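You operate a simulated robot arm through the tools that you are given. There is no shell and no other tool. Be economical: measure what you need, move in short steps, check, and stop when the job is done.

Carry out the task below with a simulated robot arm. There is one attempt and no reset: what you move stays moved.

JOB
Lock the hardener tin away in the bottom drawer of the olive cabinet.
Fine: shut the drawer, swing the lock bar fully across, then push the pin home into the lock socket. Set down upright: hardener tin.

The check looks at the end state, three seconds after you hand in, the way a careful person would. Anything else that was tipped, shoved, dropped, spilled or broken makes it a failure.

ROBOT AND FRAMES
A 6-joint arm with a two-finger parallel gripper on a trunk, on a base that drives. Base frame: it is fixed to the floor where the robot stands at the start and does not move with it; the origin is under the middle of the robot, x ahead of it, y to its left, z up. Lengths are in mm, angles in rad, forces in N, time in s.
With the tool pointing down near the work surface it reaches from about 320 to 700 mm from the robot's upright axis, wherever it stands. Its first joint turns from -2.897 to 2.897 rad. Places, roughly: bottom drawer [300, 1700, 500]; door lock knob [400, 1600, 1600]; inside of the bottom drawer [400, 1700, 500]; lock bar [400, 1400, 800]; lock socket bore [400, 1400, 1100]; pin [500, 2000, 1000]. Payload 4.1 kg.
The tool frame sits at the grasp point between the pads (the TCP): z along the fingers, y along the line on which they close. The tips reach 23 mm beyond it. Largest opening 94 mm; finger width 38, thickness 10; the body of the gripper, 54 by 96 mm, starts 39 mm behind the TCP.
Orientation is told as [roll, pitch, yaw] about the base's x, y, z axes, in that order, counted from this pose: with the fingers straight down and closing along the base's y, the tool's x points along the base's -x, its y along +y and its z along -z.

CONTROLS
- The arm moves only by the tool nudge_tool. Its argument "plan" is a list of rows, each a list of 3 entries, a list of its own where there are three numbers: the shift along the base's x, y, z in mm, then the turn, a rotation vector about the base's x, y, z in rad, then the opening, from 0 (shut) to 1 (fully open). In form: [[[x, y, z], [rx, ry, rz], hand], ...]. A call has 1 to 8 rows; each row shifts and turns the commanded pose from where the row before left it. Rows are played at 5 a second. More than 50 mm and 0.15 rad between two rows, or a gripper value outside its range, and nothing of the call is played. Where a pose cannot be reached the arm comes as near as it can. A force on the tool above 40 N (or 10 N above the force at the start of the call, whichever is more), or a blocked arm, ends the call early, and 0.2 s more pass. The fingers move at their own pace (about 45 mm/s each) and stop on an object; they squeeze with about 32 N. The grip force told is the motor's: it shows also when the fingers shut on nothing. Time passes only in rows, and 0.2 s behind the last, so rows that do not move let the fingers close. It gives the time, the measured TCP pose, the force on the tool (base axes), the opening and the grip force at its end, in the units of the frame above (readings bear some noise), with the torque about the TCP (base axes, N m) and any sound that the robot's microphone picked up.
- Cameras (640 x 400 px; columns grow to the right, rows downward): "scene" is now at [18.4, 161.4, 1382.2]; the picture's right is [-0.07, -1.00, 0.00], its down [-0.73, 0.05, -0.68] and it looks along [0.68, -0.05, -0.73] (base axes); focal length 266 px, centre (320, 200). "wrist" rides on the gripper at [86, 16, -75] in the tool frame; the picture's right is [-0.18, 0.98, 0.00], its down [-0.58, -0.11, -0.81] and it looks along [-0.79, -0.15, 0.59] (tool axes); focal length 243 px, centre (320, 200). There is no depth. A picture from a camera that has moved, and an enlarged one, comes with that camera's place and axes in the base frame and with its lens.
- grab_frame(camera): a new picture of that camera. The clock stands still meanwhile.
- lift_body(by): slides the trunk up (or, below 0, down) by that many mm; the arm and the scene camera ride with it, the base frame stays. It gives what a move gives, with no picture.
- base_move(legs): drives the robot by 1 to 6 legs, each [ahead, turn to the left] in mm and rad, along the robot's own axes; the way and the turn of a leg run together, so that a leg with both is an arc; at most 1500 mm and 3.142 rad a leg. The arm and the cameras ride along, it lands a little off, and it stops where it bumps. It gives what a move gives.
- turn_head(pan, tilt): turns the head with the scene camera to pan (to the left, within 2.705 rad either way) and tilt (down, from -0.506 to 1.204), counted from straight ahead of the robot. It gives what a move gives.
- inspect(camera, box): a new picture of the part [left, top, right, bottom] of that camera's present view, enlarged. The clock stands still meanwhile.
- finish_job(): hands the job in; it is judged then, once.

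Work in short steps. Places have to be worked out from the pictures, the camera data and where the tool is seen: move nearer, look again, correct. Check each grasp and each placing, and mend what went wrong. You have 120 turns and 78 pictures in all, those below and enlarged ones among them. Open the gripper and draw the arm clear of the work before you hand the job in, unless the task says otherwise; then end with one line.

The tools are called as a command line: name --argument value ..., lists and objects as JSON in quotes. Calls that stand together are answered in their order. nudge_tool: Moves the arm, as the interface text tells. Its arguments: {"type":"object","properties":{"plan":{"type":"array"}},"required":["plan"]} The other tools are called the same way: lift_body (by) slides the trunk up or down; base_move (legs) drives the base; turn_head (pan, tilt) turns the head that bears the scene camera; grab_frame (camera) takes a picture; inspect (camera, box) takes an enlarged picture of a part of a camera's view; finish_job () hands the job in.

At the start:

```text
clock: 0.0
ee_pos: [275.1, 112.7, 988.7]
ee_rot: [0.001, 0.001, -0.001]
wrist_force: [-0.5, -0.1, 0.8]
moment: [0.0, 0.03, -0.01]
grip_width: 94.2
grip_force: 0.2
trunk travel left (down, up): [-350.0, 240.0]
robot x, y, heading: [1.6, -1.0, -0.003]
head pan, tilt: [-0.072, 0.822]
```

scene: 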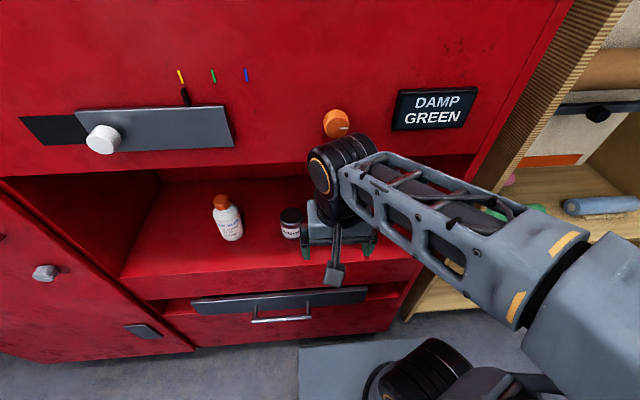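
wrist: 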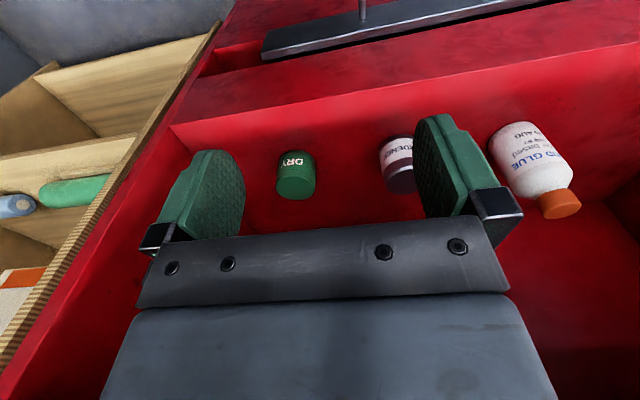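

The red cabinet ahead shows a tin labelled "...RDENER" on an open shelf. I'll zoom in on it, then look toward the olive cabinet on the left.

inspect --camera "wrist" --box '[240, 100, 600, 325]'

turn_head --pan 1.35 --tilt 0.3

grab_frame --camera "scene"

```text
1.78 times, centred on (420, 212) of wrist
camera zoom: at [190.2, 129.4, 1063.3], right [0.18, 0.98, 0.0], down [0.58, -0.11, 0.81], along [0.79, -0.15, -0.59], focal length 431 px, centre (142, 178)
```

zoom: 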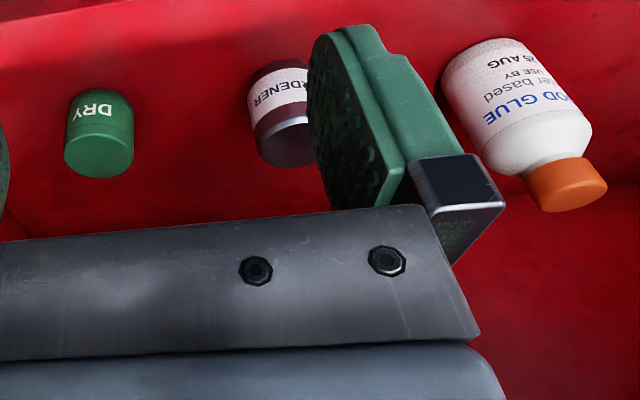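

```text
clock: 1.6
ee_pos: [275.9, 112.7, 988.8]
ee_rot: [0.0, 0.0, 0.001]
wrist_force: [0.4, 0.6, -0.3]
moment: [0.01, 0.04, -0.04]
grip_width: 94.1
grip_force: 0.1
trunk travel left (down, up): [-350.0, 240.0]
robot x, y, heading: [1.7, 2.4, -0.002]
head pan, tilt: [1.349, 0.3]
```

```text
74 pictures are left
camera scene: at [-40.4, 258.2, 1428.4], right [0.98, -0.22, 0.0], down [-0.07, -0.29, -0.96], along [0.21, 0.93, -0.3], focal length 266 px, centre (320, 200)
```

scene: 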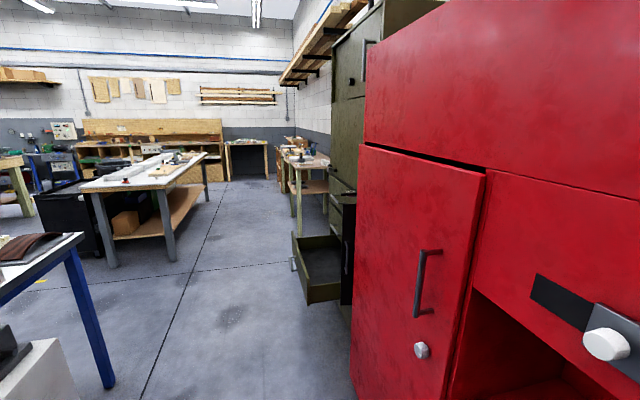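

The tin works out near [506, 211, 770], on a shelf that starts at x≈382 with an overhang above z≈1070. I'll reach it with a tilted tool, so I lower the trunk first, then shift left and tilt.

lift_body --by -120

nudge_tool --plan '[[[0, 25, 0], [0, -0.12, 0], 1], [[0, 25, 0], [0, -0.12, 0], 1], [[0, 25, 0], [0, -0.12, 0], 1], [[0, 23, 0], [0, -0.12, 0], 1], [[0, 0, 0], [0, -0.12, 0], 1]]'

turn_head --pan 0.3 --tilt 0.8

grab_frame --camera "scene"

grab_frame --camera "wrist"

```text
clock: 3.0
ee_pos: [274.8, 113.5, 868.3]
ee_rot: [-0.001, 0.001, 0.0]
wrist_force: [-0.4, 0.5, 0.5]
moment: [-0.01, 0.0, -0.01]
grip_width: 93.8
grip_force: 0.0
trunk travel left (down, up): [-230.0, 360.0]
robot x, y, heading: [-1.2, -1.4, -0.002]
head pan, tilt: [1.349, 0.3]
```

```text
clock: 4.2
ee_pos: [275.9, 211.6, 869.3]
ee_rot: [0.001, -0.6, -0.001]
wrist_force: [-0.2, 0.2, -1.1]
moment: [-0.01, 0.0, 0.0]
grip_width: 93.9
grip_force: 0.1
trunk travel left (down, up): [-230.0, 360.0]
robot x, y, heading: [-2.0, 3.4, -0.004]
head pan, tilt: [1.349, 0.3]
```

```text
clock: 5.5
ee_pos: [276.2, 211.0, 868.5]
ee_rot: [0.0, -0.599, 0.0]
wrist_force: [0.5, -0.2, 0.4]
moment: [0.02, 0.0, -0.01]
grip_width: 94.0
grip_force: 0.1
trunk travel left (down, up): [-230.0, 360.0]
robot x, y, heading: [-0.9, -1.0, -0.001]
head pan, tilt: [0.3, 0.799]
```

```text
73 pictures are left
camera scene: at [16.1, 191.0, 1264.1], right [0.3, -0.96, 0.0], down [-0.68, -0.21, -0.7], along [0.67, 0.21, -0.72], focal length 266 px, centre (320, 200)
```

scene: 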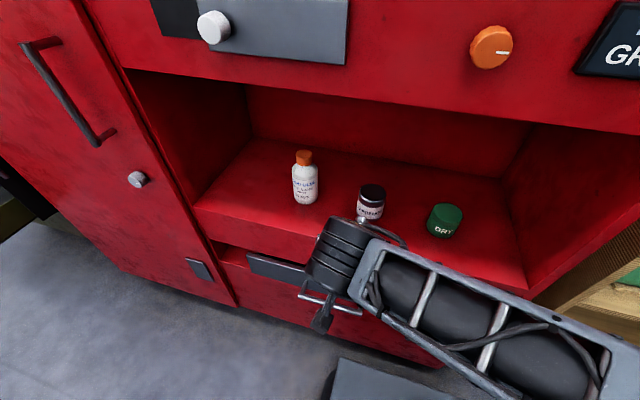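

```text
72 pictures are left
camera wrist: at [163.3, 226.9, 881.1], right [0.15, 0.98, 0.1], down [0.03, -0.11, 0.99], along [0.99, -0.15, -0.04], focal length 243 px, centre (320, 200)
```

wrist: 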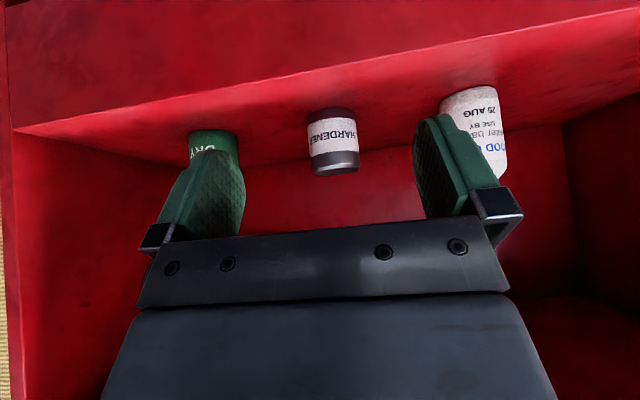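

The tin is now at about [496, 205, 790], roughly 65–70 mm wide. I move forward to just short of it and look again.

nudge_tool --plan '[[[48, -2, -7], [0, 0, 0], 1], [[48, -2, -7], [0, 0, 0], 1], [[48, -2, -14], [0, 0, 0], 1]]'

grab_frame --camera "wrist"

grab_frame --camera "scene"

```text
clock: 6.3
ee_pos: [420.7, 205.2, 841.2]
ee_rot: [0.0, -0.6, 0.003]
wrist_force: [-0.7, 0.9, 0.1]
moment: [-0.01, -0.01, 0.02]
grip_width: 93.7
grip_force: 0.0
trunk travel left (down, up): [-230.0, 360.0]
robot x, y, heading: [0.5, 5.3, 0.002]
head pan, tilt: [0.3, 0.799]
```

```text
71 pictures are left
camera wrist: at [308.7, 221.3, 853.4], right [0.15, 0.98, 0.1], down [0.02, -0.11, 0.99], along [0.99, -0.15, -0.04], focal length 243 px, centre (320, 200)
```

wrist: 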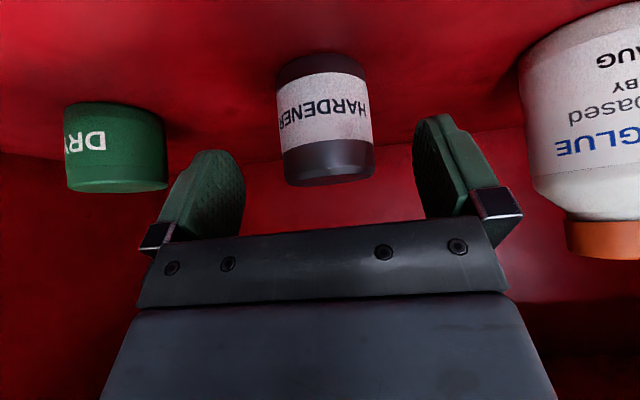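

```text
70 pictures are left
camera scene: at [15.7, 190.8, 1264.1], right [0.3, -0.96, 0.0], down [-0.68, -0.21, -0.7], along [0.67, 0.21, -0.72], focal length 266 px, centre (320, 200)
```

scene: 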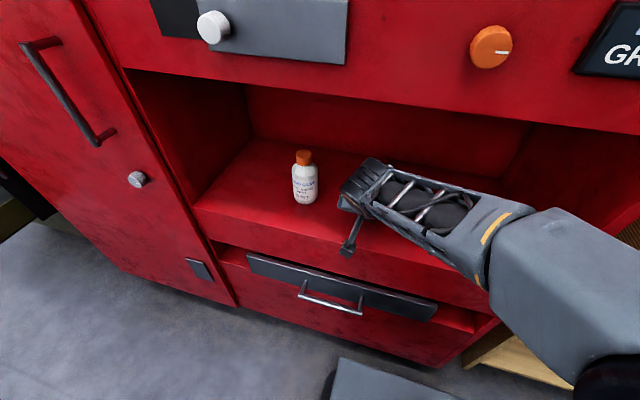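

The tin is centred at y≈205, x≈485, z≈788, matching the tool's y. I advance to straddle it and check before closing.

nudge_tool --plan '[[[16, 0, -10], [0, 0, 0], 1], [[16, 0, -12], [0, 0, 0], 1], [[16, 0, -13], [0, 0, 0], 1]]'

grab_frame --camera "wrist"

```text
clock: 7.2
ee_pos: [468.2, 205.0, 807.1]
ee_rot: [0.001, -0.602, 0.001]
wrist_force: [-0.4, -0.6, -0.2]
moment: [-0.01, 0.03, 0.0]
grip_width: 93.8
grip_force: 0.1
trunk travel left (down, up): [-230.0, 360.0]
robot x, y, heading: [1.4, -2.6, -0.001]
head pan, tilt: [0.3, 0.799]
```

```text
69 pictures are left
camera wrist: at [355.9, 221.4, 818.9], right [0.15, 0.98, 0.1], down [0.02, -0.11, 0.99], along [0.99, -0.15, -0.04], focal length 243 px, centre (320, 200)
```

wrist: 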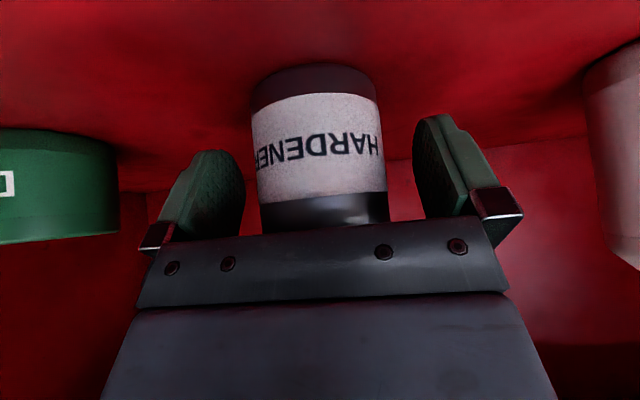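

The tin sits between the fingers but still a bit deeper. I move 16 mm further in and close.

nudge_tool --plan '[[[8, 0, 0], [0, 0, 0], 1], [[8, 0, -2], [0, 0, 0], 1], [[0, 0, 0], [0, 0, 0], 0], [[0, 0, 0], [0, 0, 0], 0], [[0, 0, 0], [0, 0, 0], 0], [[0, 0, 0], [0, 0, 0], 0], [[0, 0, 0], [0, 0, 0], 0]]'

grab_frame --camera "wrist"

```text
clock: 8.8
ee_pos: [482.9, 204.7, 806.1]
ee_rot: [0.003, -0.601, -0.002]
wrist_force: [0.1, -1.9, 15.1]
moment: [-0.29, 0.01, -0.02]
grip_width: 63.1
grip_force: 32.2
trunk travel left (down, up): [-230.0, 360.0]
robot x, y, heading: [0.4, 0.3, -0.005]
head pan, tilt: [0.3, 0.799]
```

```text
68 pictures are left
camera wrist: at [371.3, 220.7, 817.8], right [0.15, 0.98, 0.11], down [0.02, -0.11, 0.99], along [0.99, -0.15, -0.04], focal length 243 px, centre (320, 200)
```

wrist: 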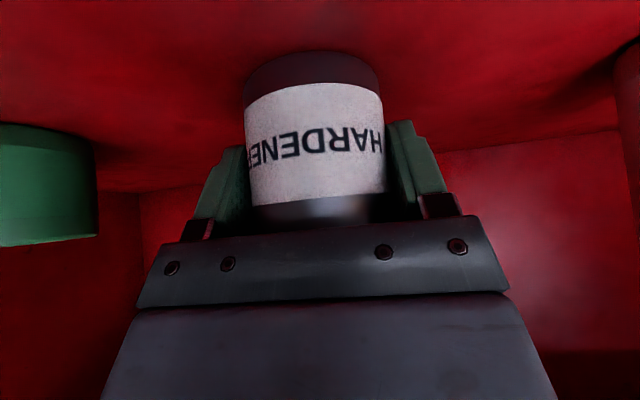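

The fingers stopped at 63 mm with a 32 N grip, so the tin is held. The 15 N upward force is probably the palm touching the lid. I lift and check.

nudge_tool --plan '[[[0, 0, 20], [0, 0, 0], 0], [[0, 0, 25], [0, 0, 0], 0], [[0, 0, 0], [0, 0, 0], 0]]'

grab_frame --camera "wrist"

```text
clock: 9.6
ee_pos: [483.1, 204.8, 848.7]
ee_rot: [-0.002, -0.598, 0.001]
wrist_force: [0.3, -0.3, -1.7]
moment: [0.01, 0.0, -0.05]
grip_width: 63.3
grip_force: 31.6
trunk travel left (down, up): [-230.0, 360.0]
robot x, y, heading: [-3.1, -0.9, 0.002]
head pan, tilt: [0.3, 0.799]
```

```text
67 pictures are left
camera wrist: at [371.1, 221.1, 861.4], right [0.15, 0.98, 0.1], down [0.03, -0.11, 0.99], along [0.99, -0.15, -0.04], focal length 243 px, centre (320, 200)
```

wrist: 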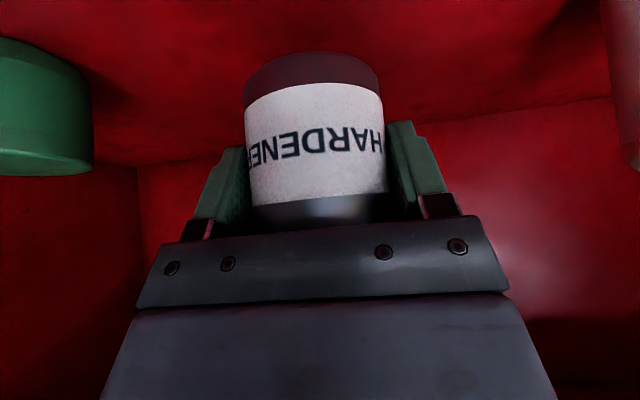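

The tin is held securely, with its base about 49 mm below the TCP. I retract from the niche, then back up and drive left to face the olive cabinet.

nudge_tool --plan '[[[-45, 0, 0], [0, 0, 0], 0], [[-45, 0, 0], [0, 0, 0], 0], [[-45, 0, 0], [0, 0, 0], 0], [[-45, 0, 0], [0, 0, 0], 0], [[-25, -30, 20], [0, 0.12, 0], 0], [[0, -40, 20], [0, 0.12, 0], 0], [[0, -40, 20], [0, 0.12, 0], 0], [[0, -40, 20], [0, 0.12, 0], 0]]'

base_move --legs '[[-450, 0], [0, 1.571], [1450, 0], [0, -1.571]]'

turn_head --pan 0.0 --tilt 0.5

grab_frame --camera "scene"

```text
clock: 11.4
ee_pos: [265.0, 98.8, 919.0]
ee_rot: [-0.008, -0.094, 0.19]
wrist_force: [0.3, -0.1, -2.1]
moment: [0.03, 0.04, 0.03]
grip_width: 63.2
grip_force: 32.0
trunk travel left (down, up): [-230.0, 360.0]
robot x, y, heading: [1.5, -2.2, 0.004]
head pan, tilt: [0.3, 0.799]
stopped in row 8: the arm was blocked; the commanded pose is now the measured one
```

```text
clock: 28.6
ee_pos: [-205.2, 1551.0, 920.1]
ee_rot: [-0.007, -0.096, 0.215]
wrist_force: [-0.6, -0.5, -2.3]
moment: [-0.01, -0.01, 0.05]
grip_width: 63.1
grip_force: 31.9
trunk travel left (down, up): [-230.0, 360.0]
robot x, y, heading: [-470.3, 1444.5, 0.027]
head pan, tilt: [0.3, 0.799]
```

```text
clock: 29.4
ee_pos: [-204.7, 1550.9, 920.9]
ee_rot: [-0.008, -0.096, 0.215]
wrist_force: [-0.5, -0.1, -1.4]
moment: [-0.01, 0.02, 0.03]
grip_width: 63.0
grip_force: 31.6
trunk travel left (down, up): [-230.0, 360.0]
robot x, y, heading: [-468.8, 1443.2, 0.026]
head pan, tilt: [0.0, 0.499]
```

```text
66 pictures are left
camera scene: at [-442.3, 1613.2, 1289.9], right [0.02, -1.0, 0.0], down [-0.48, -0.01, -0.88], along [0.88, 0.02, -0.48], focal length 266 px, centre (320, 200)
```

scene: 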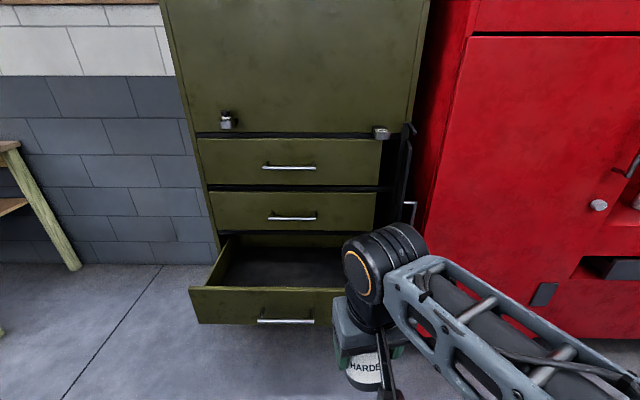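

I'm now facing the olive cabinet, with the bottom drawer open. A silver part hangs at upper left (probably the pin), and the bar and socket are on the right. I'll zoom in on both.

inspect --camera "scene" --box '[190, 90, 270, 140]'

inspect --camera "scene" --box '[345, 105, 441, 230]'

```text
8.00 times, centred on (230, 115) of scene
camera zoom: at [-442.3, 1613.2, 1289.9], right [0.02, -1.0, 0.0], down [-0.48, -0.01, -0.88], along [0.88, 0.02, -0.48], focal length 2131 px, centre (1040, 880)
```

zoom: 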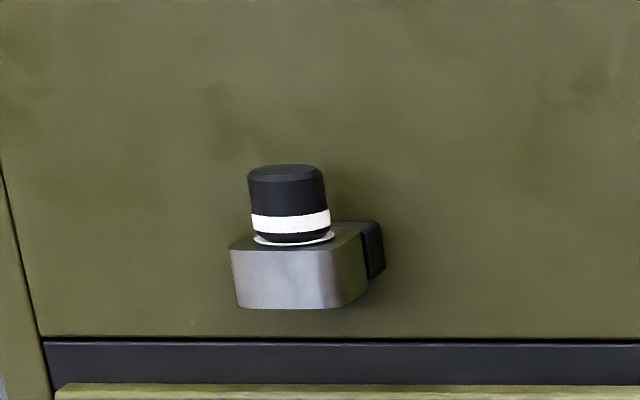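

```text
3.20 times, centred on (393, 168) of scene
camera zoom: at [-442.3, 1613.2, 1289.9], right [0.02, -1.0, 0.0], down [-0.48, -0.01, -0.88], along [0.88, 0.02, -0.48], focal length 852 px, centre (86, 304)
```

zoom: 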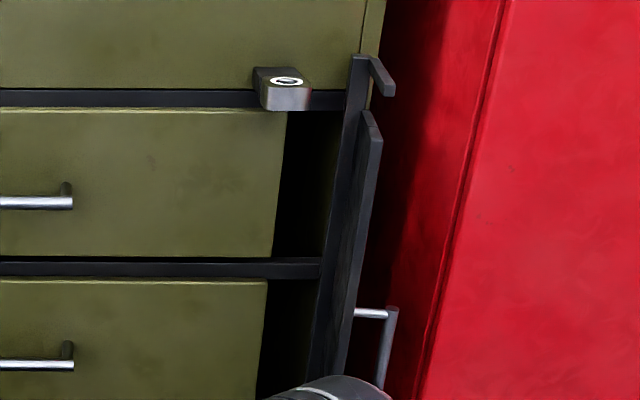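

The pin is a vertical cap-headed piece in a clip near [400, 1920, 1110], and the socket block is near [400, 1400, 1110]. The lock bar is a hinged flap on the right. The drawer spans y≈1430–2030, front at x≈141, rim z≈648. I drive ahead and bring the tin upright again over the drawer.

base_move --legs '[[250, 0]]'

nudge_tool --plan '[[[30, 10, 0], [0, 0, -0.11], 0], [[40, 10, 0], [0, 0, -0.105], 0], [[45, 10, 0], [0, -0.12, 0], 0], [[45, 10, 0], [0, -0.12, 0], 0], [[45, 10, 0], [0, -0.12, 0], 0], [[40, 10, 0], [0, -0.144, 0], 0]]'

grab_frame --camera "scene"

grab_frame --camera "wrist"

```text
clock: 31.2
ee_pos: [45.0, 1555.6, 919.4]
ee_rot: [-0.006, -0.095, 0.214]
wrist_force: [-0.6, 0.4, -2.0]
moment: [0.01, -0.01, 0.01]
grip_width: 63.2
grip_force: 31.5
trunk travel left (down, up): [-230.0, 360.0]
robot x, y, heading: [-217.6, 1446.7, 0.021]
head pan, tilt: [0.0, 0.499]
```

```text
clock: 32.6
ee_pos: [291.8, 1618.5, 921.7]
ee_rot: [-0.006, -0.601, 0.0]
wrist_force: [-0.3, 0.2, -1.9]
moment: [0.01, -0.01, 0.04]
grip_width: 63.1
grip_force: 32.0
trunk travel left (down, up): [-230.0, 360.0]
robot x, y, heading: [-221.6, 1450.5, 0.024]
head pan, tilt: [0.0, 0.499]
```

```text
63 pictures are left
camera scene: at [-192.2, 1618.6, 1290.0], right [0.02, -1.0, 0.0], down [-0.48, -0.01, -0.88], along [0.88, 0.02, -0.48], focal length 266 px, centre (320, 200)
```

scene: 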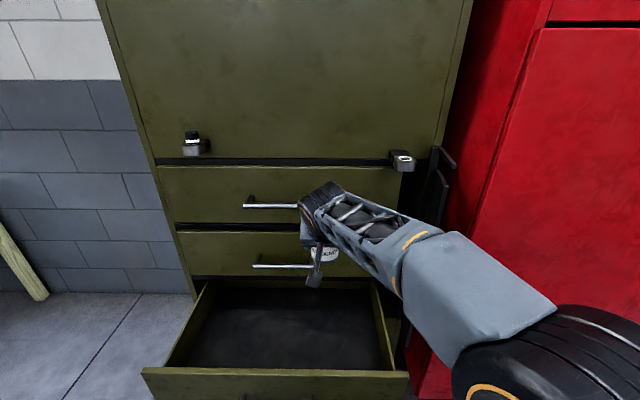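

```text
62 pictures are left
camera wrist: at [179.5, 1634.5, 932.8], right [0.16, 0.98, 0.1], down [0.02, -0.1, 0.99], along [0.99, -0.15, -0.04], focal length 243 px, centre (320, 200)
```

wrist: 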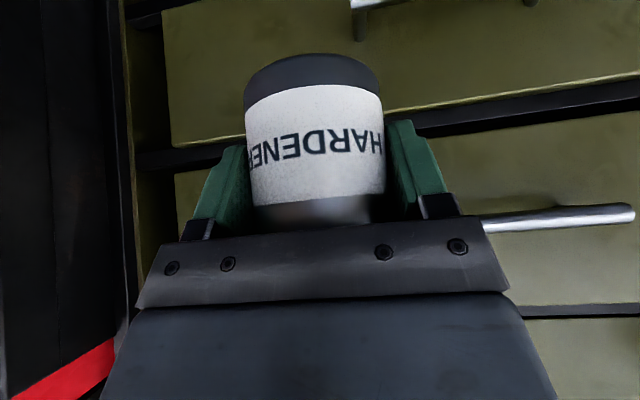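

The drawer geometry is confirmed: y 1430–2030, rim z≈655, front at x≈147. I shift to y≈1590 so the handles stay clear, lower the trunk 200 mm, and look.

nudge_tool --plan '[[[10, -28, 0], [0.006, 0, 0], 0], [[0, 0, 0], [0, 0, 0], 0]]'

lift_body --by -200

turn_head --pan 0.0 --tilt 0.75

grab_frame --camera "scene"

grab_frame --camera "wrist"

```text
clock: 33.2
ee_pos: [301.3, 1589.5, 920.9]
ee_rot: [0.001, -0.602, -0.006]
wrist_force: [-0.3, -0.2, -2.4]
moment: [0.01, 0.04, 0.0]
grip_width: 63.3
grip_force: 31.7
trunk travel left (down, up): [-230.0, 360.0]
robot x, y, heading: [-220.0, 1452.7, 0.026]
head pan, tilt: [0.0, 0.499]
```

```text
clock: 35.4
ee_pos: [300.8, 1588.4, 722.1]
ee_rot: [0.0, -0.6, -0.003]
wrist_force: [0.2, 0.2, -1.9]
moment: [0.01, -0.01, -0.02]
grip_width: 63.1
grip_force: 32.3
trunk travel left (down, up): [-30.0, 560.0]
robot x, y, heading: [-215.3, 1454.8, 0.018]
head pan, tilt: [0.0, 0.499]
```

```text
clock: 36.1
ee_pos: [300.5, 1587.3, 720.6]
ee_rot: [0.001, -0.601, -0.005]
wrist_force: [0.3, -0.7, -2.6]
moment: [-0.03, 0.0, 0.0]
grip_width: 62.9
grip_force: 31.9
trunk travel left (down, up): [-30.0, 560.0]
robot x, y, heading: [-219.3, 1450.2, 0.022]
head pan, tilt: [0.0, 0.75]
```

```text
61 pictures are left
camera scene: at [-200.1, 1618.4, 1068.1], right [0.02, -1.0, 0.0], down [-0.68, -0.02, -0.73], along [0.73, 0.02, -0.68], focal length 266 px, centre (320, 200)
```

scene: 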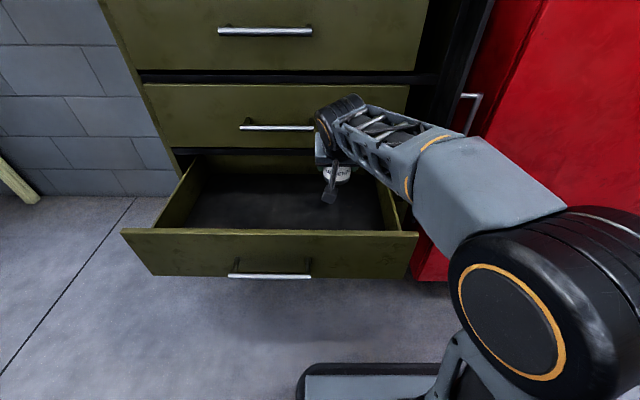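

```text
60 pictures are left
camera wrist: at [188.7, 1606.2, 733.4], right [0.16, 0.98, 0.1], down [0.02, -0.11, 0.99], along [0.99, -0.15, -0.04], focal length 243 px, centre (320, 200)
```

wrist: 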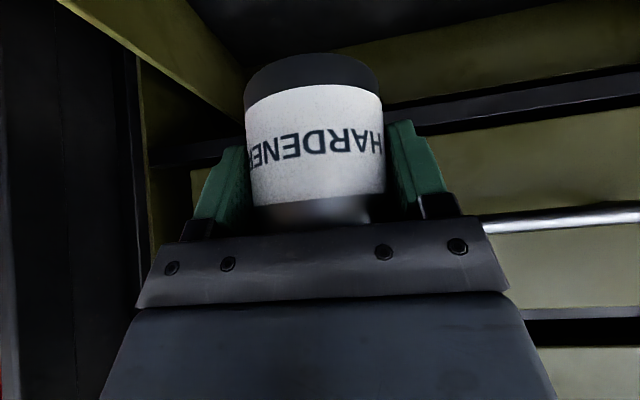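

The tin is inside the drawer outline. I move 12 mm deeper and descend to z≈610, then check the force.

nudge_tool --plan '[[[12, 0, -10], [0, 0, 0], 0], [[0, 0, -35], [0, 0, 0], 0], [[0, 0, -35], [0, 0, 0], 0], [[0, 0, -25], [0, 0, 0], 0], [[0, 0, 0], [0, 0, 0], 0]]'

grab_frame --camera "scene"

grab_frame --camera "wrist"

```text
clock: 37.3
ee_pos: [312.2, 1590.9, 615.4]
ee_rot: [0.001, -0.601, -0.006]
wrist_force: [0.7, 1.6, -2.2]
moment: [0.01, 0.0, 0.0]
grip_width: 63.1
grip_force: 32.4
trunk travel left (down, up): [-30.0, 560.0]
robot x, y, heading: [-219.0, 1451.5, 0.026]
head pan, tilt: [0.0, 0.75]
```

```text
59 pictures are left
camera scene: at [-200.1, 1618.4, 1068.0], right [0.02, -1.0, 0.0], down [-0.68, -0.02, -0.73], along [0.73, 0.02, -0.68], focal length 266 px, centre (320, 200)
```

scene: 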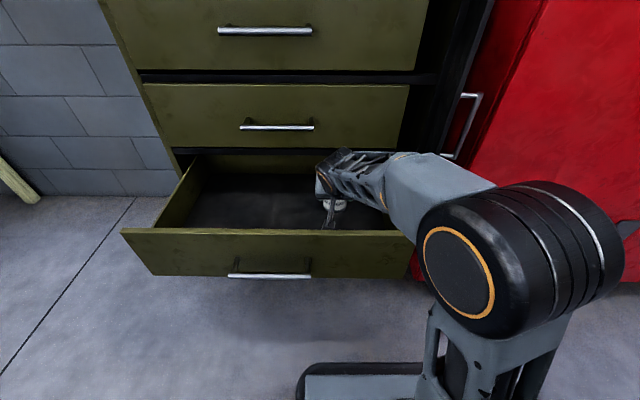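

```text
58 pictures are left
camera wrist: at [199.8, 1606.6, 628.1], right [0.16, 0.98, 0.1], down [0.02, -0.11, 0.99], along [0.99, -0.15, -0.04], focal length 243 px, centre (320, 200)
```

wrist: 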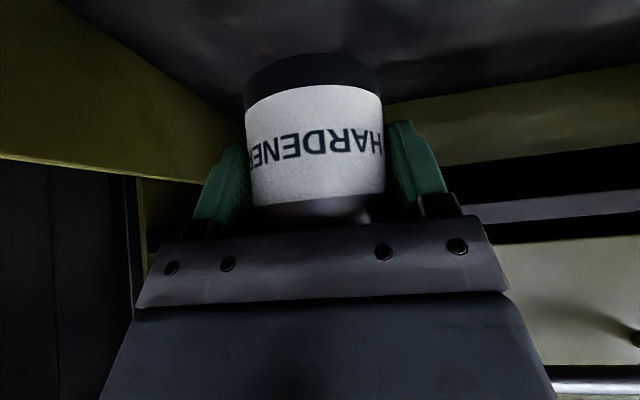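

The forearm should still clear the drawer rim. I continue down in small steps, watching the force.

nudge_tool --plan '[[[0, 0, -7], [0, 0, 0], 0], [[0, 0, -7], [0, 0, 0], 0], [[0, 0, -7], [0, 0, 0], 0], [[0, 0, 0], [0, 0, 0], 0]]'

grab_frame --camera "wrist"

```text
clock: 38.3
ee_pos: [312.5, 1590.2, 594.9]
ee_rot: [0.0, -0.599, -0.004]
wrist_force: [0.7, 0.4, -2.7]
moment: [0.0, 0.0, -0.01]
grip_width: 63.1
grip_force: 31.6
trunk travel left (down, up): [-30.0, 560.0]
robot x, y, heading: [-217.9, 1449.3, 0.022]
head pan, tilt: [0.0, 0.75]
```

```text
57 pictures are left
camera wrist: at [200.3, 1606.7, 607.3], right [0.16, 0.98, 0.1], down [0.02, -0.11, 0.99], along [0.99, -0.15, -0.04], focal length 243 px, centre (320, 200)
```

wrist: 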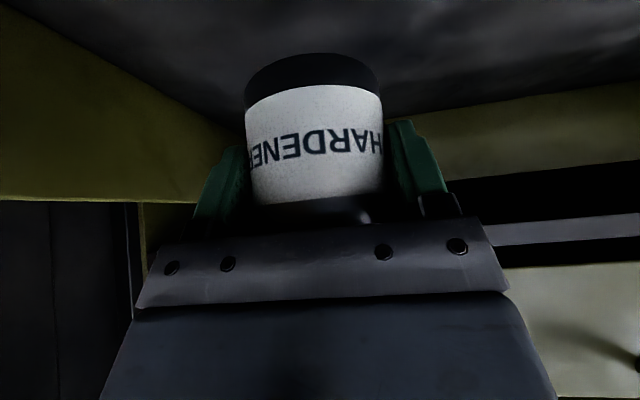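

There is no contact yet. I continue in 5 mm steps.

nudge_tool --plan '[[[0, 0, -6], [0, 0, 0], 0], [[0, 0, -5], [0, 0, 0], 0], [[0, 0, -5], [0, 0, 0], 0], [[0, 0, 0], [0, 0, 0], 0]]'

grab_frame --camera "scene"

```text
clock: 39.3
ee_pos: [312.3, 1590.2, 579.8]
ee_rot: [0.0, -0.6, -0.005]
wrist_force: [-0.1, 0.8, -1.7]
moment: [0.05, -0.01, -0.02]
grip_width: 63.3
grip_force: 31.7
trunk travel left (down, up): [-30.0, 560.0]
robot x, y, heading: [-219.2, 1448.3, 0.024]
head pan, tilt: [0.0, 0.75]
```

```text
56 pictures are left
camera scene: at [-200.1, 1618.4, 1068.0], right [0.02, -1.0, 0.0], down [-0.68, -0.02, -0.73], along [0.73, 0.02, -0.68], focal length 266 px, centre (320, 200)
```

scene: 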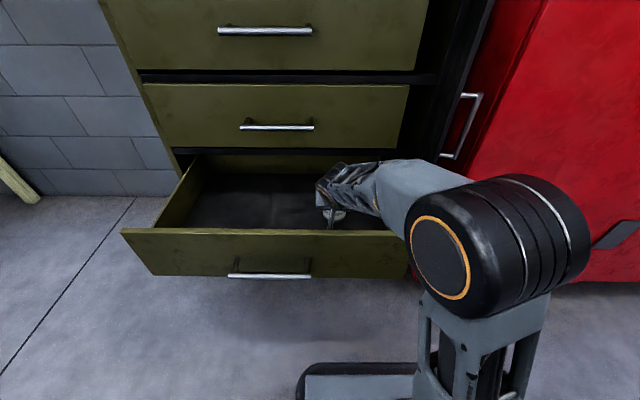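

Still free. I keep going in small steps until there's contact.

nudge_tool --plan '[[[0, 0, -4], [0, 0, 0], 0], [[0, 0, -4], [0, 0, 0], 0], [[0, 0, -4], [0, 0, 0], 0], [[0, 0, 0], [0, 0, 0], 0]]'

```text
clock: 40.3
ee_pos: [312.7, 1588.9, 567.3]
ee_rot: [-0.001, -0.601, -0.004]
wrist_force: [-0.6, 0.6, -1.6]
moment: [-0.01, 0.0, -0.02]
grip_width: 63.0
grip_force: 32.3
trunk travel left (down, up): [-30.0, 560.0]
robot x, y, heading: [-217.4, 1450.1, 0.017]
head pan, tilt: [0.0, 0.75]
```

nudge_tool --plan '[[[0, 0, -4], [0, 0, 0], 0], [[0, 0, -4], [0, 0, 0], 0], [[0, 0, 0], [0, 0, 0], 0]]'

grab_frame --camera "wrist"

```text
clock: 41.1
ee_pos: [312.3, 1588.5, 559.4]
ee_rot: [-0.001, -0.601, -0.004]
wrist_force: [0.4, -0.9, -1.6]
moment: [0.01, -0.02, 0.0]
grip_width: 63.4
grip_force: 32.0
trunk travel left (down, up): [-30.0, 560.0]
robot x, y, heading: [-219.6, 1450.4, 0.024]
head pan, tilt: [0.0, 0.75]
```

```text
55 pictures are left
camera wrist: at [200.6, 1606.1, 571.4], right [0.16, 0.98, 0.1], down [0.02, -0.11, 0.99], along [0.99, -0.15, -0.04], focal length 243 px, centre (320, 200)
```

wrist: 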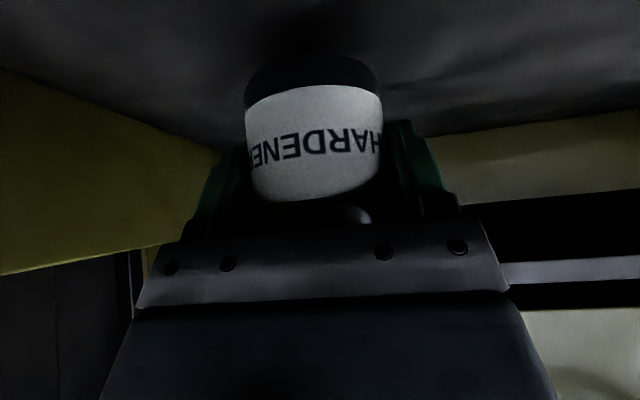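

The shadow is closing in under the tin, so contact should be near. I continue.

nudge_tool --plan '[[[0, 0, -3], [0, 0, 0], 0], [[0, 0, -3], [0, 0, 0], 0], [[0, 0, -3], [0, 0, 0], 0], [[0, 0, 0], [0, 0, 0], 0]]'

```text
clock: 42.1
ee_pos: [311.7, 1590.4, 549.3]
ee_rot: [-0.001, -0.6, -0.005]
wrist_force: [-0.2, -0.8, -2.3]
moment: [0.03, 0.0, 0.01]
grip_width: 63.4
grip_force: 31.4
trunk travel left (down, up): [-30.0, 560.0]
robot x, y, heading: [-215.1, 1453.9, 0.017]
head pan, tilt: [0.0, 0.75]
```

nudge_tool --plan '[[[0, 0, -3], [0, 0, 0], 0], [[0, 0, -3], [0, 0, 0], 0], [[0, 0, -2], [0, 0, 0], 0], [[0, 0, 0], [0, 0, 0], 0]]'

grab_frame --camera "scene"

grab_frame --camera "wrist"

```text
clock: 43.1
ee_pos: [313.3, 1588.6, 542.6]
ee_rot: [-0.001, -0.6, -0.004]
wrist_force: [0.1, 0.4, -1.8]
moment: [0.01, 0.05, -0.01]
grip_width: 63.3
grip_force: 32.0
trunk travel left (down, up): [-30.0, 560.0]
robot x, y, heading: [-218.6, 1450.8, 0.023]
head pan, tilt: [0.0, 0.75]
```

```text
54 pictures are left
camera scene: at [-200.1, 1618.4, 1068.0], right [0.02, -1.0, 0.0], down [-0.68, -0.02, -0.73], along [0.73, 0.02, -0.68], focal length 266 px, centre (320, 200)
```

scene: 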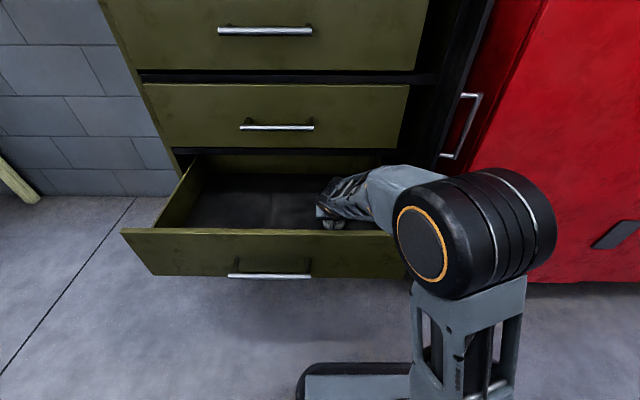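

```text
53 pictures are left
camera wrist: at [200.6, 1606.3, 554.4], right [0.16, 0.98, 0.1], down [0.02, -0.11, 0.99], along [0.99, -0.15, -0.04], focal length 243 px, centre (320, 200)
```

wrist: 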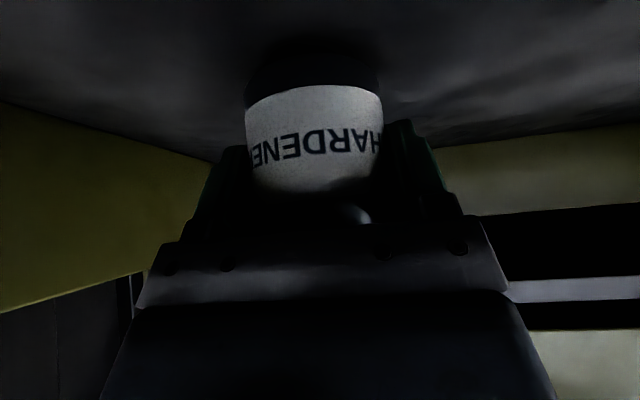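

From the side wall's bottom edge, the floor is at z≈484, so contact should come at TCP≈533. I go about 10 mm more.

nudge_tool --plan '[[[0, 0, -3], [0, 0, 0], 0], [[0, 0, -2], [0, 0, 0], 0], [[0, 0, -2], [0, 0, 0], 0], [[0, 0, 0], [0, 0, 0], 0]]'

```text
clock: 44.1
ee_pos: [313.0, 1590.1, 535.8]
ee_rot: [0.0, -0.601, -0.005]
wrist_force: [0.2, -0.1, -2.4]
moment: [0.0, 0.02, -0.01]
grip_width: 63.3
grip_force: 31.8
trunk travel left (down, up): [-30.0, 560.0]
robot x, y, heading: [-221.5, 1447.0, 0.026]
head pan, tilt: [0.0, 0.75]
```

nudge_tool --plan '[[[0, 0, -2], [0, 0, 0], 0], [[0, 0, -2], [0, 0, 0], 0], [[0, 0, 0], [0, 0, 0], 0]]'

```text
clock: 44.9
ee_pos: [312.4, 1589.7, 529.8]
ee_rot: [0.0, -0.6, -0.005]
wrist_force: [-0.3, 0.2, -2.3]
moment: [-0.01, 0.03, -0.02]
grip_width: 62.9
grip_force: 31.9
trunk travel left (down, up): [-30.0, 560.0]
robot x, y, heading: [-218.5, 1449.6, 0.023]
head pan, tilt: [0.0, 0.75]
```

Not in contact yet, so I go on in 2 mm steps.

nudge_tool --plan '[[[0, 0, -2], [0, 0, 0], 0], [[0, 0, -2], [0, 0, 0], 0], [[0, 0, 0], [0, 0, 0], 0]]'

```text
clock: 45.7
ee_pos: [313.5, 1588.9, 529.7]
ee_rot: [0.003, -0.608, -0.006]
wrist_force: [2.4, -0.8, 25.5]
moment: [-0.2, 0.31, -0.07]
grip_width: 63.2
grip_force: 31.9
trunk travel left (down, up): [-30.0, 560.0]
robot x, y, heading: [-217.4, 1449.5, 0.021]
head pan, tilt: [0.0, 0.75]
```

Contact at TCP z≈530 (25 N), so the tin is down. I relax 2 mm, open, then rise straight up.

nudge_tool --plan '[[[0, 0, 3], [0, 0, 0], 0], [[0, 0, 0], [0, 0, 0], 1], [[0, 0, 0], [0, 0, 0], 1], [[0, 0, 0], [0, 0, 0], 1], [[0, 0, 8], [0, 0, 0], 1], [[0, 0, 15], [0, 0, 0], 1], [[0, 0, 25], [0, 0, 0], 1], [[0, 0, 35], [0, 0, 0], 1]]'

nudge_tool --plan '[[[0, 0, 40], [0, 0, 0], 1], [[0, 0, 40], [0, 0, 0], 1], [[-10, 0, 40], [0, 0, 0], 1], [[-20, 0, 40], [0, 0, 0], 1], [[-40, 0, 20], [0, 0, 0], 1], [[-40, 0, 0], [0, 0, 0], 1]]'

grab_frame --camera "scene"

```text
clock: 47.5
ee_pos: [313.5, 1589.9, 613.4]
ee_rot: [0.0, -0.6, -0.003]
wrist_force: [0.1, 0.6, -0.6]
moment: [0.0, -0.02, -0.03]
grip_width: 94.0
grip_force: 0.1
trunk travel left (down, up): [-30.0, 560.0]
robot x, y, heading: [-222.4, 1448.6, 0.021]
head pan, tilt: [0.0, 0.75]
```

```text
clock: 48.9
ee_pos: [201.5, 1588.8, 792.7]
ee_rot: [-0.002, -0.6, -0.003]
wrist_force: [0.2, 0.3, -1.0]
moment: [-0.04, 0.0, 0.01]
grip_width: 94.0
grip_force: 0.0
trunk travel left (down, up): [-30.0, 560.0]
robot x, y, heading: [-217.0, 1448.2, 0.025]
head pan, tilt: [0.0, 0.75]
```

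```text
52 pictures are left
camera scene: at [-199.9, 1618.5, 1068.0], right [0.02, -1.0, 0.0], down [-0.68, -0.02, -0.73], along [0.73, 0.02, -0.68], focal length 266 px, centre (320, 200)
```

scene: 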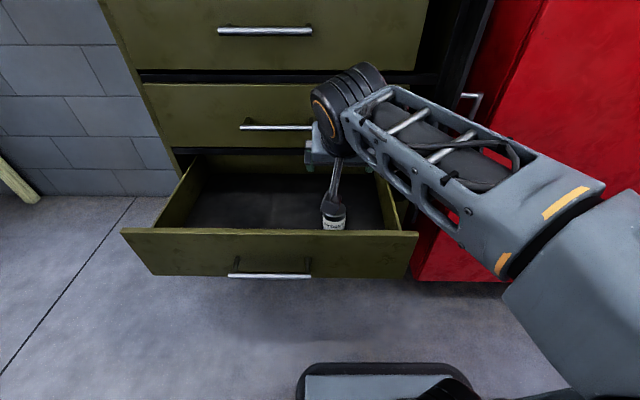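

The tin stands upright in the drawer. Next I close the gripper, back out in front of the drawer face, tilt more forward and aim at z≈610 above the handle.

nudge_tool --plan '[[[-40, 0, 0], [0, 0, 0], 0], [[-40, 25, 0], [0, 0, 0], 0], [[-30, 35, 0], [0, 0, 0], 0], [[-20, 40, 0], [0, -0.1, 0], 0], [[0, 40, 0], [0, -0.1, 0], 0], [[0, 5, 0], [0, -0.1, 0], 0], [[0, 0, 0], [0, -0.1, 0], 0]]'

nudge_tool --plan '[[[0, 0, -45], [0, 0, 0], 0], [[0, 0, -45], [0, 0, 0], 0], [[0, 0, -45], [0, 0, 0], 0], [[0, 0, -45], [0, 0, 0], 0], [[0, 0, 0], [0, 0, 0], 0]]'

grab_frame --camera "scene"

grab_frame --camera "wrist"

```text
clock: 50.5
ee_pos: [72.3, 1734.3, 792.3]
ee_rot: [0.006, -1.003, -0.009]
wrist_force: [0.7, -0.5, 0.3]
moment: [-0.01, 0.01, 0.0]
grip_width: 0.0
grip_force: 32.0
trunk travel left (down, up): [-30.0, 560.0]
robot x, y, heading: [-219.1, 1448.2, 0.026]
head pan, tilt: [0.0, 0.75]
```

```text
clock: 51.7
ee_pos: [72.4, 1735.0, 612.6]
ee_rot: [0.004, -1.0, -0.007]
wrist_force: [-0.4, -0.7, -0.1]
moment: [0.0, -0.01, -0.02]
grip_width: 0.1
grip_force: 31.4
trunk travel left (down, up): [-30.0, 560.0]
robot x, y, heading: [-218.7, 1449.3, 0.021]
head pan, tilt: [0.0, 0.75]
```

```text
51 pictures are left
camera scene: at [-200.2, 1618.4, 1068.0], right [0.02, -1.0, 0.0], down [-0.68, -0.02, -0.73], along [0.73, 0.02, -0.68], focal length 266 px, centre (320, 200)
```

scene: 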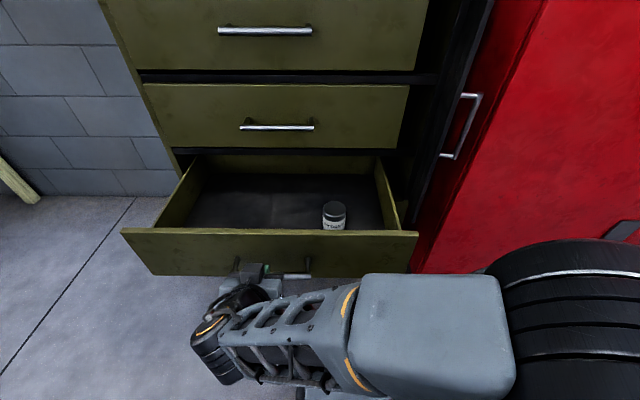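

```text
50 pictures are left
camera wrist: at [-36.1, 1751.2, 579.7], right [0.1, 0.98, 0.16], down [-0.37, -0.11, 0.92], along [0.93, -0.15, 0.35], focal length 243 px, centre (320, 200)
```

wrist: 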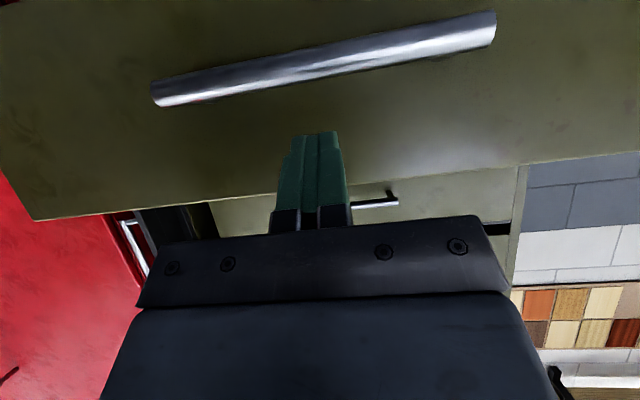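

The tips sit between the handle and the rim. I push slowly, 12 mm per row.

nudge_tool --plan '[[[20, 0, 0], [0, 0, 0], 0], [[10, 0, 0], [0, 0, 0], 0], [[8, 0, 0], [0, 0, 0], 0], [[8, 0, 0], [0, 0, 0], 0], [[10, 0, 0], [0, 0, 0], 0], [[12, 0, 0], [0, 0, 0], 0], [[12, 0, 0], [0, 0, 0], 0], [[12, 0, 0], [0, 0, 0], 0]]'

grab_frame --camera "scene"

```text
clock: 53.5
ee_pos: [164.9, 1733.7, 612.4]
ee_rot: [0.003, -1.0, -0.007]
wrist_force: [-1.0, -0.1, -1.1]
moment: [0.01, 0.03, 0.03]
grip_width: 0.0
grip_force: 32.3
trunk travel left (down, up): [-30.0, 560.0]
robot x, y, heading: [-222.2, 1448.8, 0.021]
head pan, tilt: [0.0, 0.75]
```

```text
49 pictures are left
camera scene: at [-200.3, 1618.4, 1068.0], right [0.02, -1.0, 0.0], down [-0.68, -0.02, -0.73], along [0.73, 0.02, -0.68], focal length 266 px, centre (320, 200)
```

scene: 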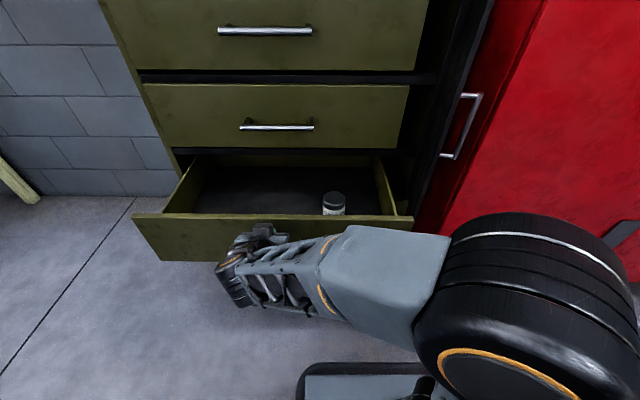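

The drawer is sliding in and the tin rides along upright. I continue.

nudge_tool --plan '[[[12, 0, 0], [0, 0, 0], 0], [[12, 0, 0], [0, 0, 0], 0], [[12, 0, 0], [0, 0, 0], 0], [[12, 0, 0], [0, 0, 0], 0], [[12, 0, 0], [0, 0, 0], 0], [[12, 0, 0], [0, 0, 0], 0], [[12, 0, 0], [0, 0, 0], 0], [[12, 0, 0], [0, 0, 0], 0]]'

grab_frame --camera "scene"

```text
clock: 55.3
ee_pos: [261.3, 1734.3, 613.5]
ee_rot: [0.005, -1.0, -0.009]
wrist_force: [-1.3, 0.8, -0.5]
moment: [0.01, -0.02, -0.01]
grip_width: 0.0
grip_force: 32.4
trunk travel left (down, up): [-30.0, 560.0]
robot x, y, heading: [-218.2, 1451.4, 0.027]
head pan, tilt: [0.0, 0.75]
```

```text
48 pictures are left
camera scene: at [-200.3, 1618.4, 1068.0], right [0.02, -1.0, 0.0], down [-0.68, -0.02, -0.73], along [0.73, 0.02, -0.68], focal length 266 px, centre (320, 200)
```

scene: 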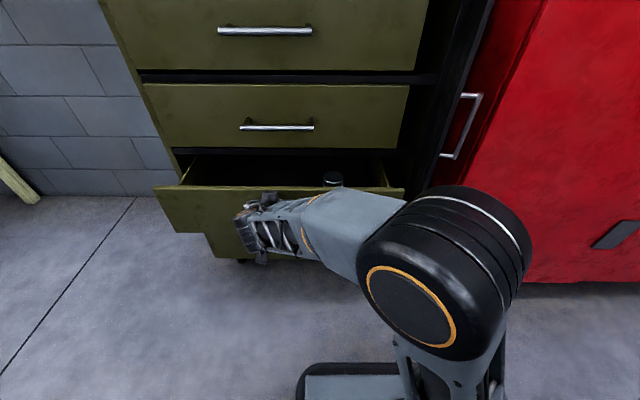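

It's moving smoothly with about 1 N of resistance, so I continue.

nudge_tool --plan '[[[12, 0, 0], [0, 0, 0], 0], [[12, 0, 0], [0, 0, 0], 0], [[12, 0, 0], [0, 0, 0], 0], [[12, 0, 0], [0, 0, 0], 0], [[12, 0, 0], [0, 0, 0], 0], [[10, 0, 0], [0, 0, 0], 0], [[8, 0, 0], [0, 0, 0], 0], [[6, 0, 0], [0, 0, 0], 0]]'

grab_frame --camera "scene"

```text
clock: 57.1
ee_pos: [344.9, 1734.4, 612.4]
ee_rot: [0.004, -0.998, -0.008]
wrist_force: [-2.0, 0.2, 0.7]
moment: [0.0, -0.02, 0.05]
grip_width: 0.0
grip_force: 32.2
trunk travel left (down, up): [-30.0, 560.0]
robot x, y, heading: [-218.8, 1450.8, 0.023]
head pan, tilt: [0.0, 0.75]
```

```text
47 pictures are left
camera scene: at [-200.3, 1618.4, 1068.0], right [0.02, -1.0, 0.0], down [-0.68, -0.02, -0.73], along [0.73, 0.02, -0.68], focal length 266 px, centre (320, 200)
```

scene: 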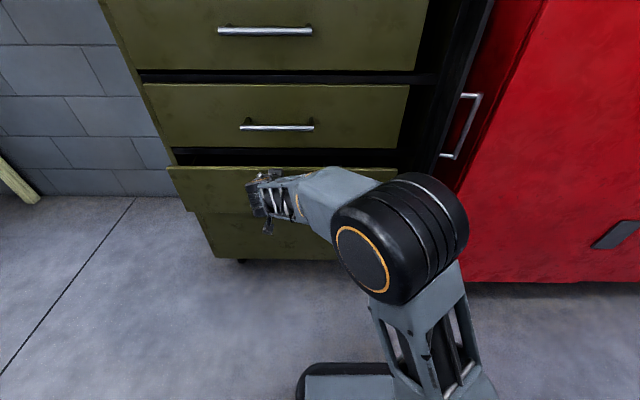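

Nearly shut. I push the rest in small steps until it stops.

nudge_tool --plan '[[[8, 0, 0], [0, 0, 0], 0], [[8, 0, 0], [0, 0, 0], 0], [[8, 0, 0], [0, 0, 0], 0], [[6, 0, 0], [0, 0, 0], 0], [[6, 0, 0], [0, 0, 0], 0], [[6, 0, 0], [0, 0, 0], 0], [[6, 0, 0], [0, 0, 0], 0]]'

grab_frame --camera "scene"

```text
clock: 58.7
ee_pos: [393.0, 1734.5, 613.7]
ee_rot: [0.007, -1.001, -0.01]
wrist_force: [-1.6, -0.7, 0.0]
moment: [-0.03, 0.0, 0.0]
grip_width: 0.0
grip_force: 31.6
trunk travel left (down, up): [-30.0, 560.0]
robot x, y, heading: [-219.3, 1452.4, 0.024]
head pan, tilt: [0.0, 0.75]
```

```text
46 pictures are left
camera scene: at [-200.2, 1618.5, 1068.0], right [0.02, -1.0, 0.0], down [-0.68, -0.02, -0.73], along [0.73, 0.02, -0.68], focal length 266 px, centre (320, 200)
```

scene: 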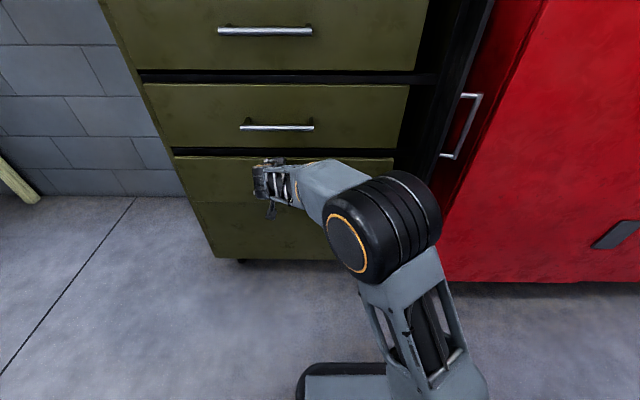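

It looks almost flush but hasn't hit a stop. I push in small steps until resistance rises.

nudge_tool --plan '[[[4, 0, 0], [0, 0, 0], 0], [[4, 0, 0], [0, 0, 0], 0], [[4, 0, 0], [0, 0, 0], 0], [[4, 0, 0], [0, 0, 0], 0], [[0, 0, 0], [0, 0, 0], 0]]'

```text
clock: 59.6
ee_pos: [402.1, 1735.8, 612.4]
ee_rot: [0.0, -0.996, -0.006]
wrist_force: [-14.2, -2.8, 4.8]
moment: [0.03, -0.17, -0.04]
grip_width: 0.0
grip_force: 31.9
trunk travel left (down, up): [-30.0, 560.0]
robot x, y, heading: [-218.6, 1451.2, 0.03]
head pan, tilt: [0.0, 0.75]
stopped in row 4: the force on the tool passed its limit at 48 N (the readings are from after the stop); the commanded pose is now the measured one
```

The drawer hit its stop at 48 N, so its front is at x≈431. I retract, raise the trunk, and look at the lock bar.

nudge_tool --plan '[[[-45, 0, 0], [0, 0, 0], 0], [[-45, 0, 0], [0, 0, 0], 0], [[-45, 0, 0], [0, 0, 0], 0], [[-45, 0, 20], [0, 0, 0], 0], [[-45, 0, 40], [0, 0, 0], 0], [[-20, 0, 45], [0, 0.15, 0], 0], [[0, 0, 45], [0, 0.15, 0], 0], [[0, 0, 45], [0, 0.15, 0], 0]]'

lift_body --by 220

turn_head --pan -0.3 --tilt 0.5

grab_frame --camera "scene"

```text
refused: row 5 steps farther than a row can; nothing moved
```

```text
clock: 60.6
ee_pos: [401.5, 1733.1, 673.8]
ee_rot: [-0.012, -0.977, 0.001]
wrist_force: [-3.8, -0.4, 4.3]
moment: [0.02, -0.23, 0.0]
grip_width: 0.0
grip_force: 31.6
trunk travel left (down, up): [-102.0, 488.0]
robot x, y, heading: [-219.9, 1452.0, 0.02]
head pan, tilt: [0.0, 0.75]
stopped: the force on the tool passed its limit at 56 N (the readings are from after the stop); the commanded pose is now the measured one
```

```text
clock: 61.5
ee_pos: [401.8, 1732.3, 672.5]
ee_rot: [-0.012, -0.977, 0.002]
wrist_force: [-0.6, 0.1, 0.7]
moment: [0.02, -0.01, -0.03]
grip_width: 0.0
grip_force: 32.2
trunk travel left (down, up): [-102.0, 488.0]
robot x, y, heading: [-217.6, 1452.4, 0.025]
head pan, tilt: [-0.3, 0.499]
```

```text
45 pictures are left
camera scene: at [-195.9, 1591.7, 1161.6], right [-0.27, -0.96, 0.0], down [-0.46, 0.13, -0.88], along [0.84, -0.24, -0.48], focal length 266 px, centre (320, 200)
```

scene: 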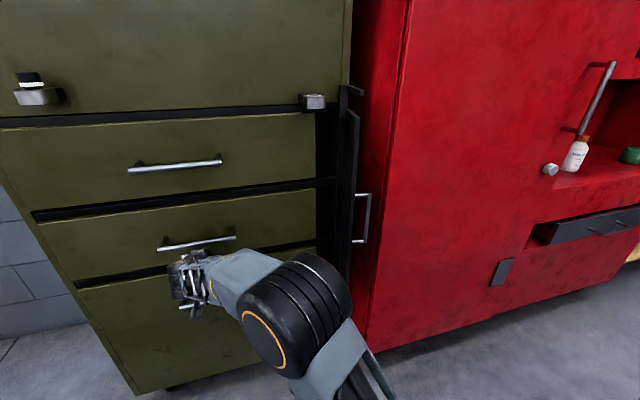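

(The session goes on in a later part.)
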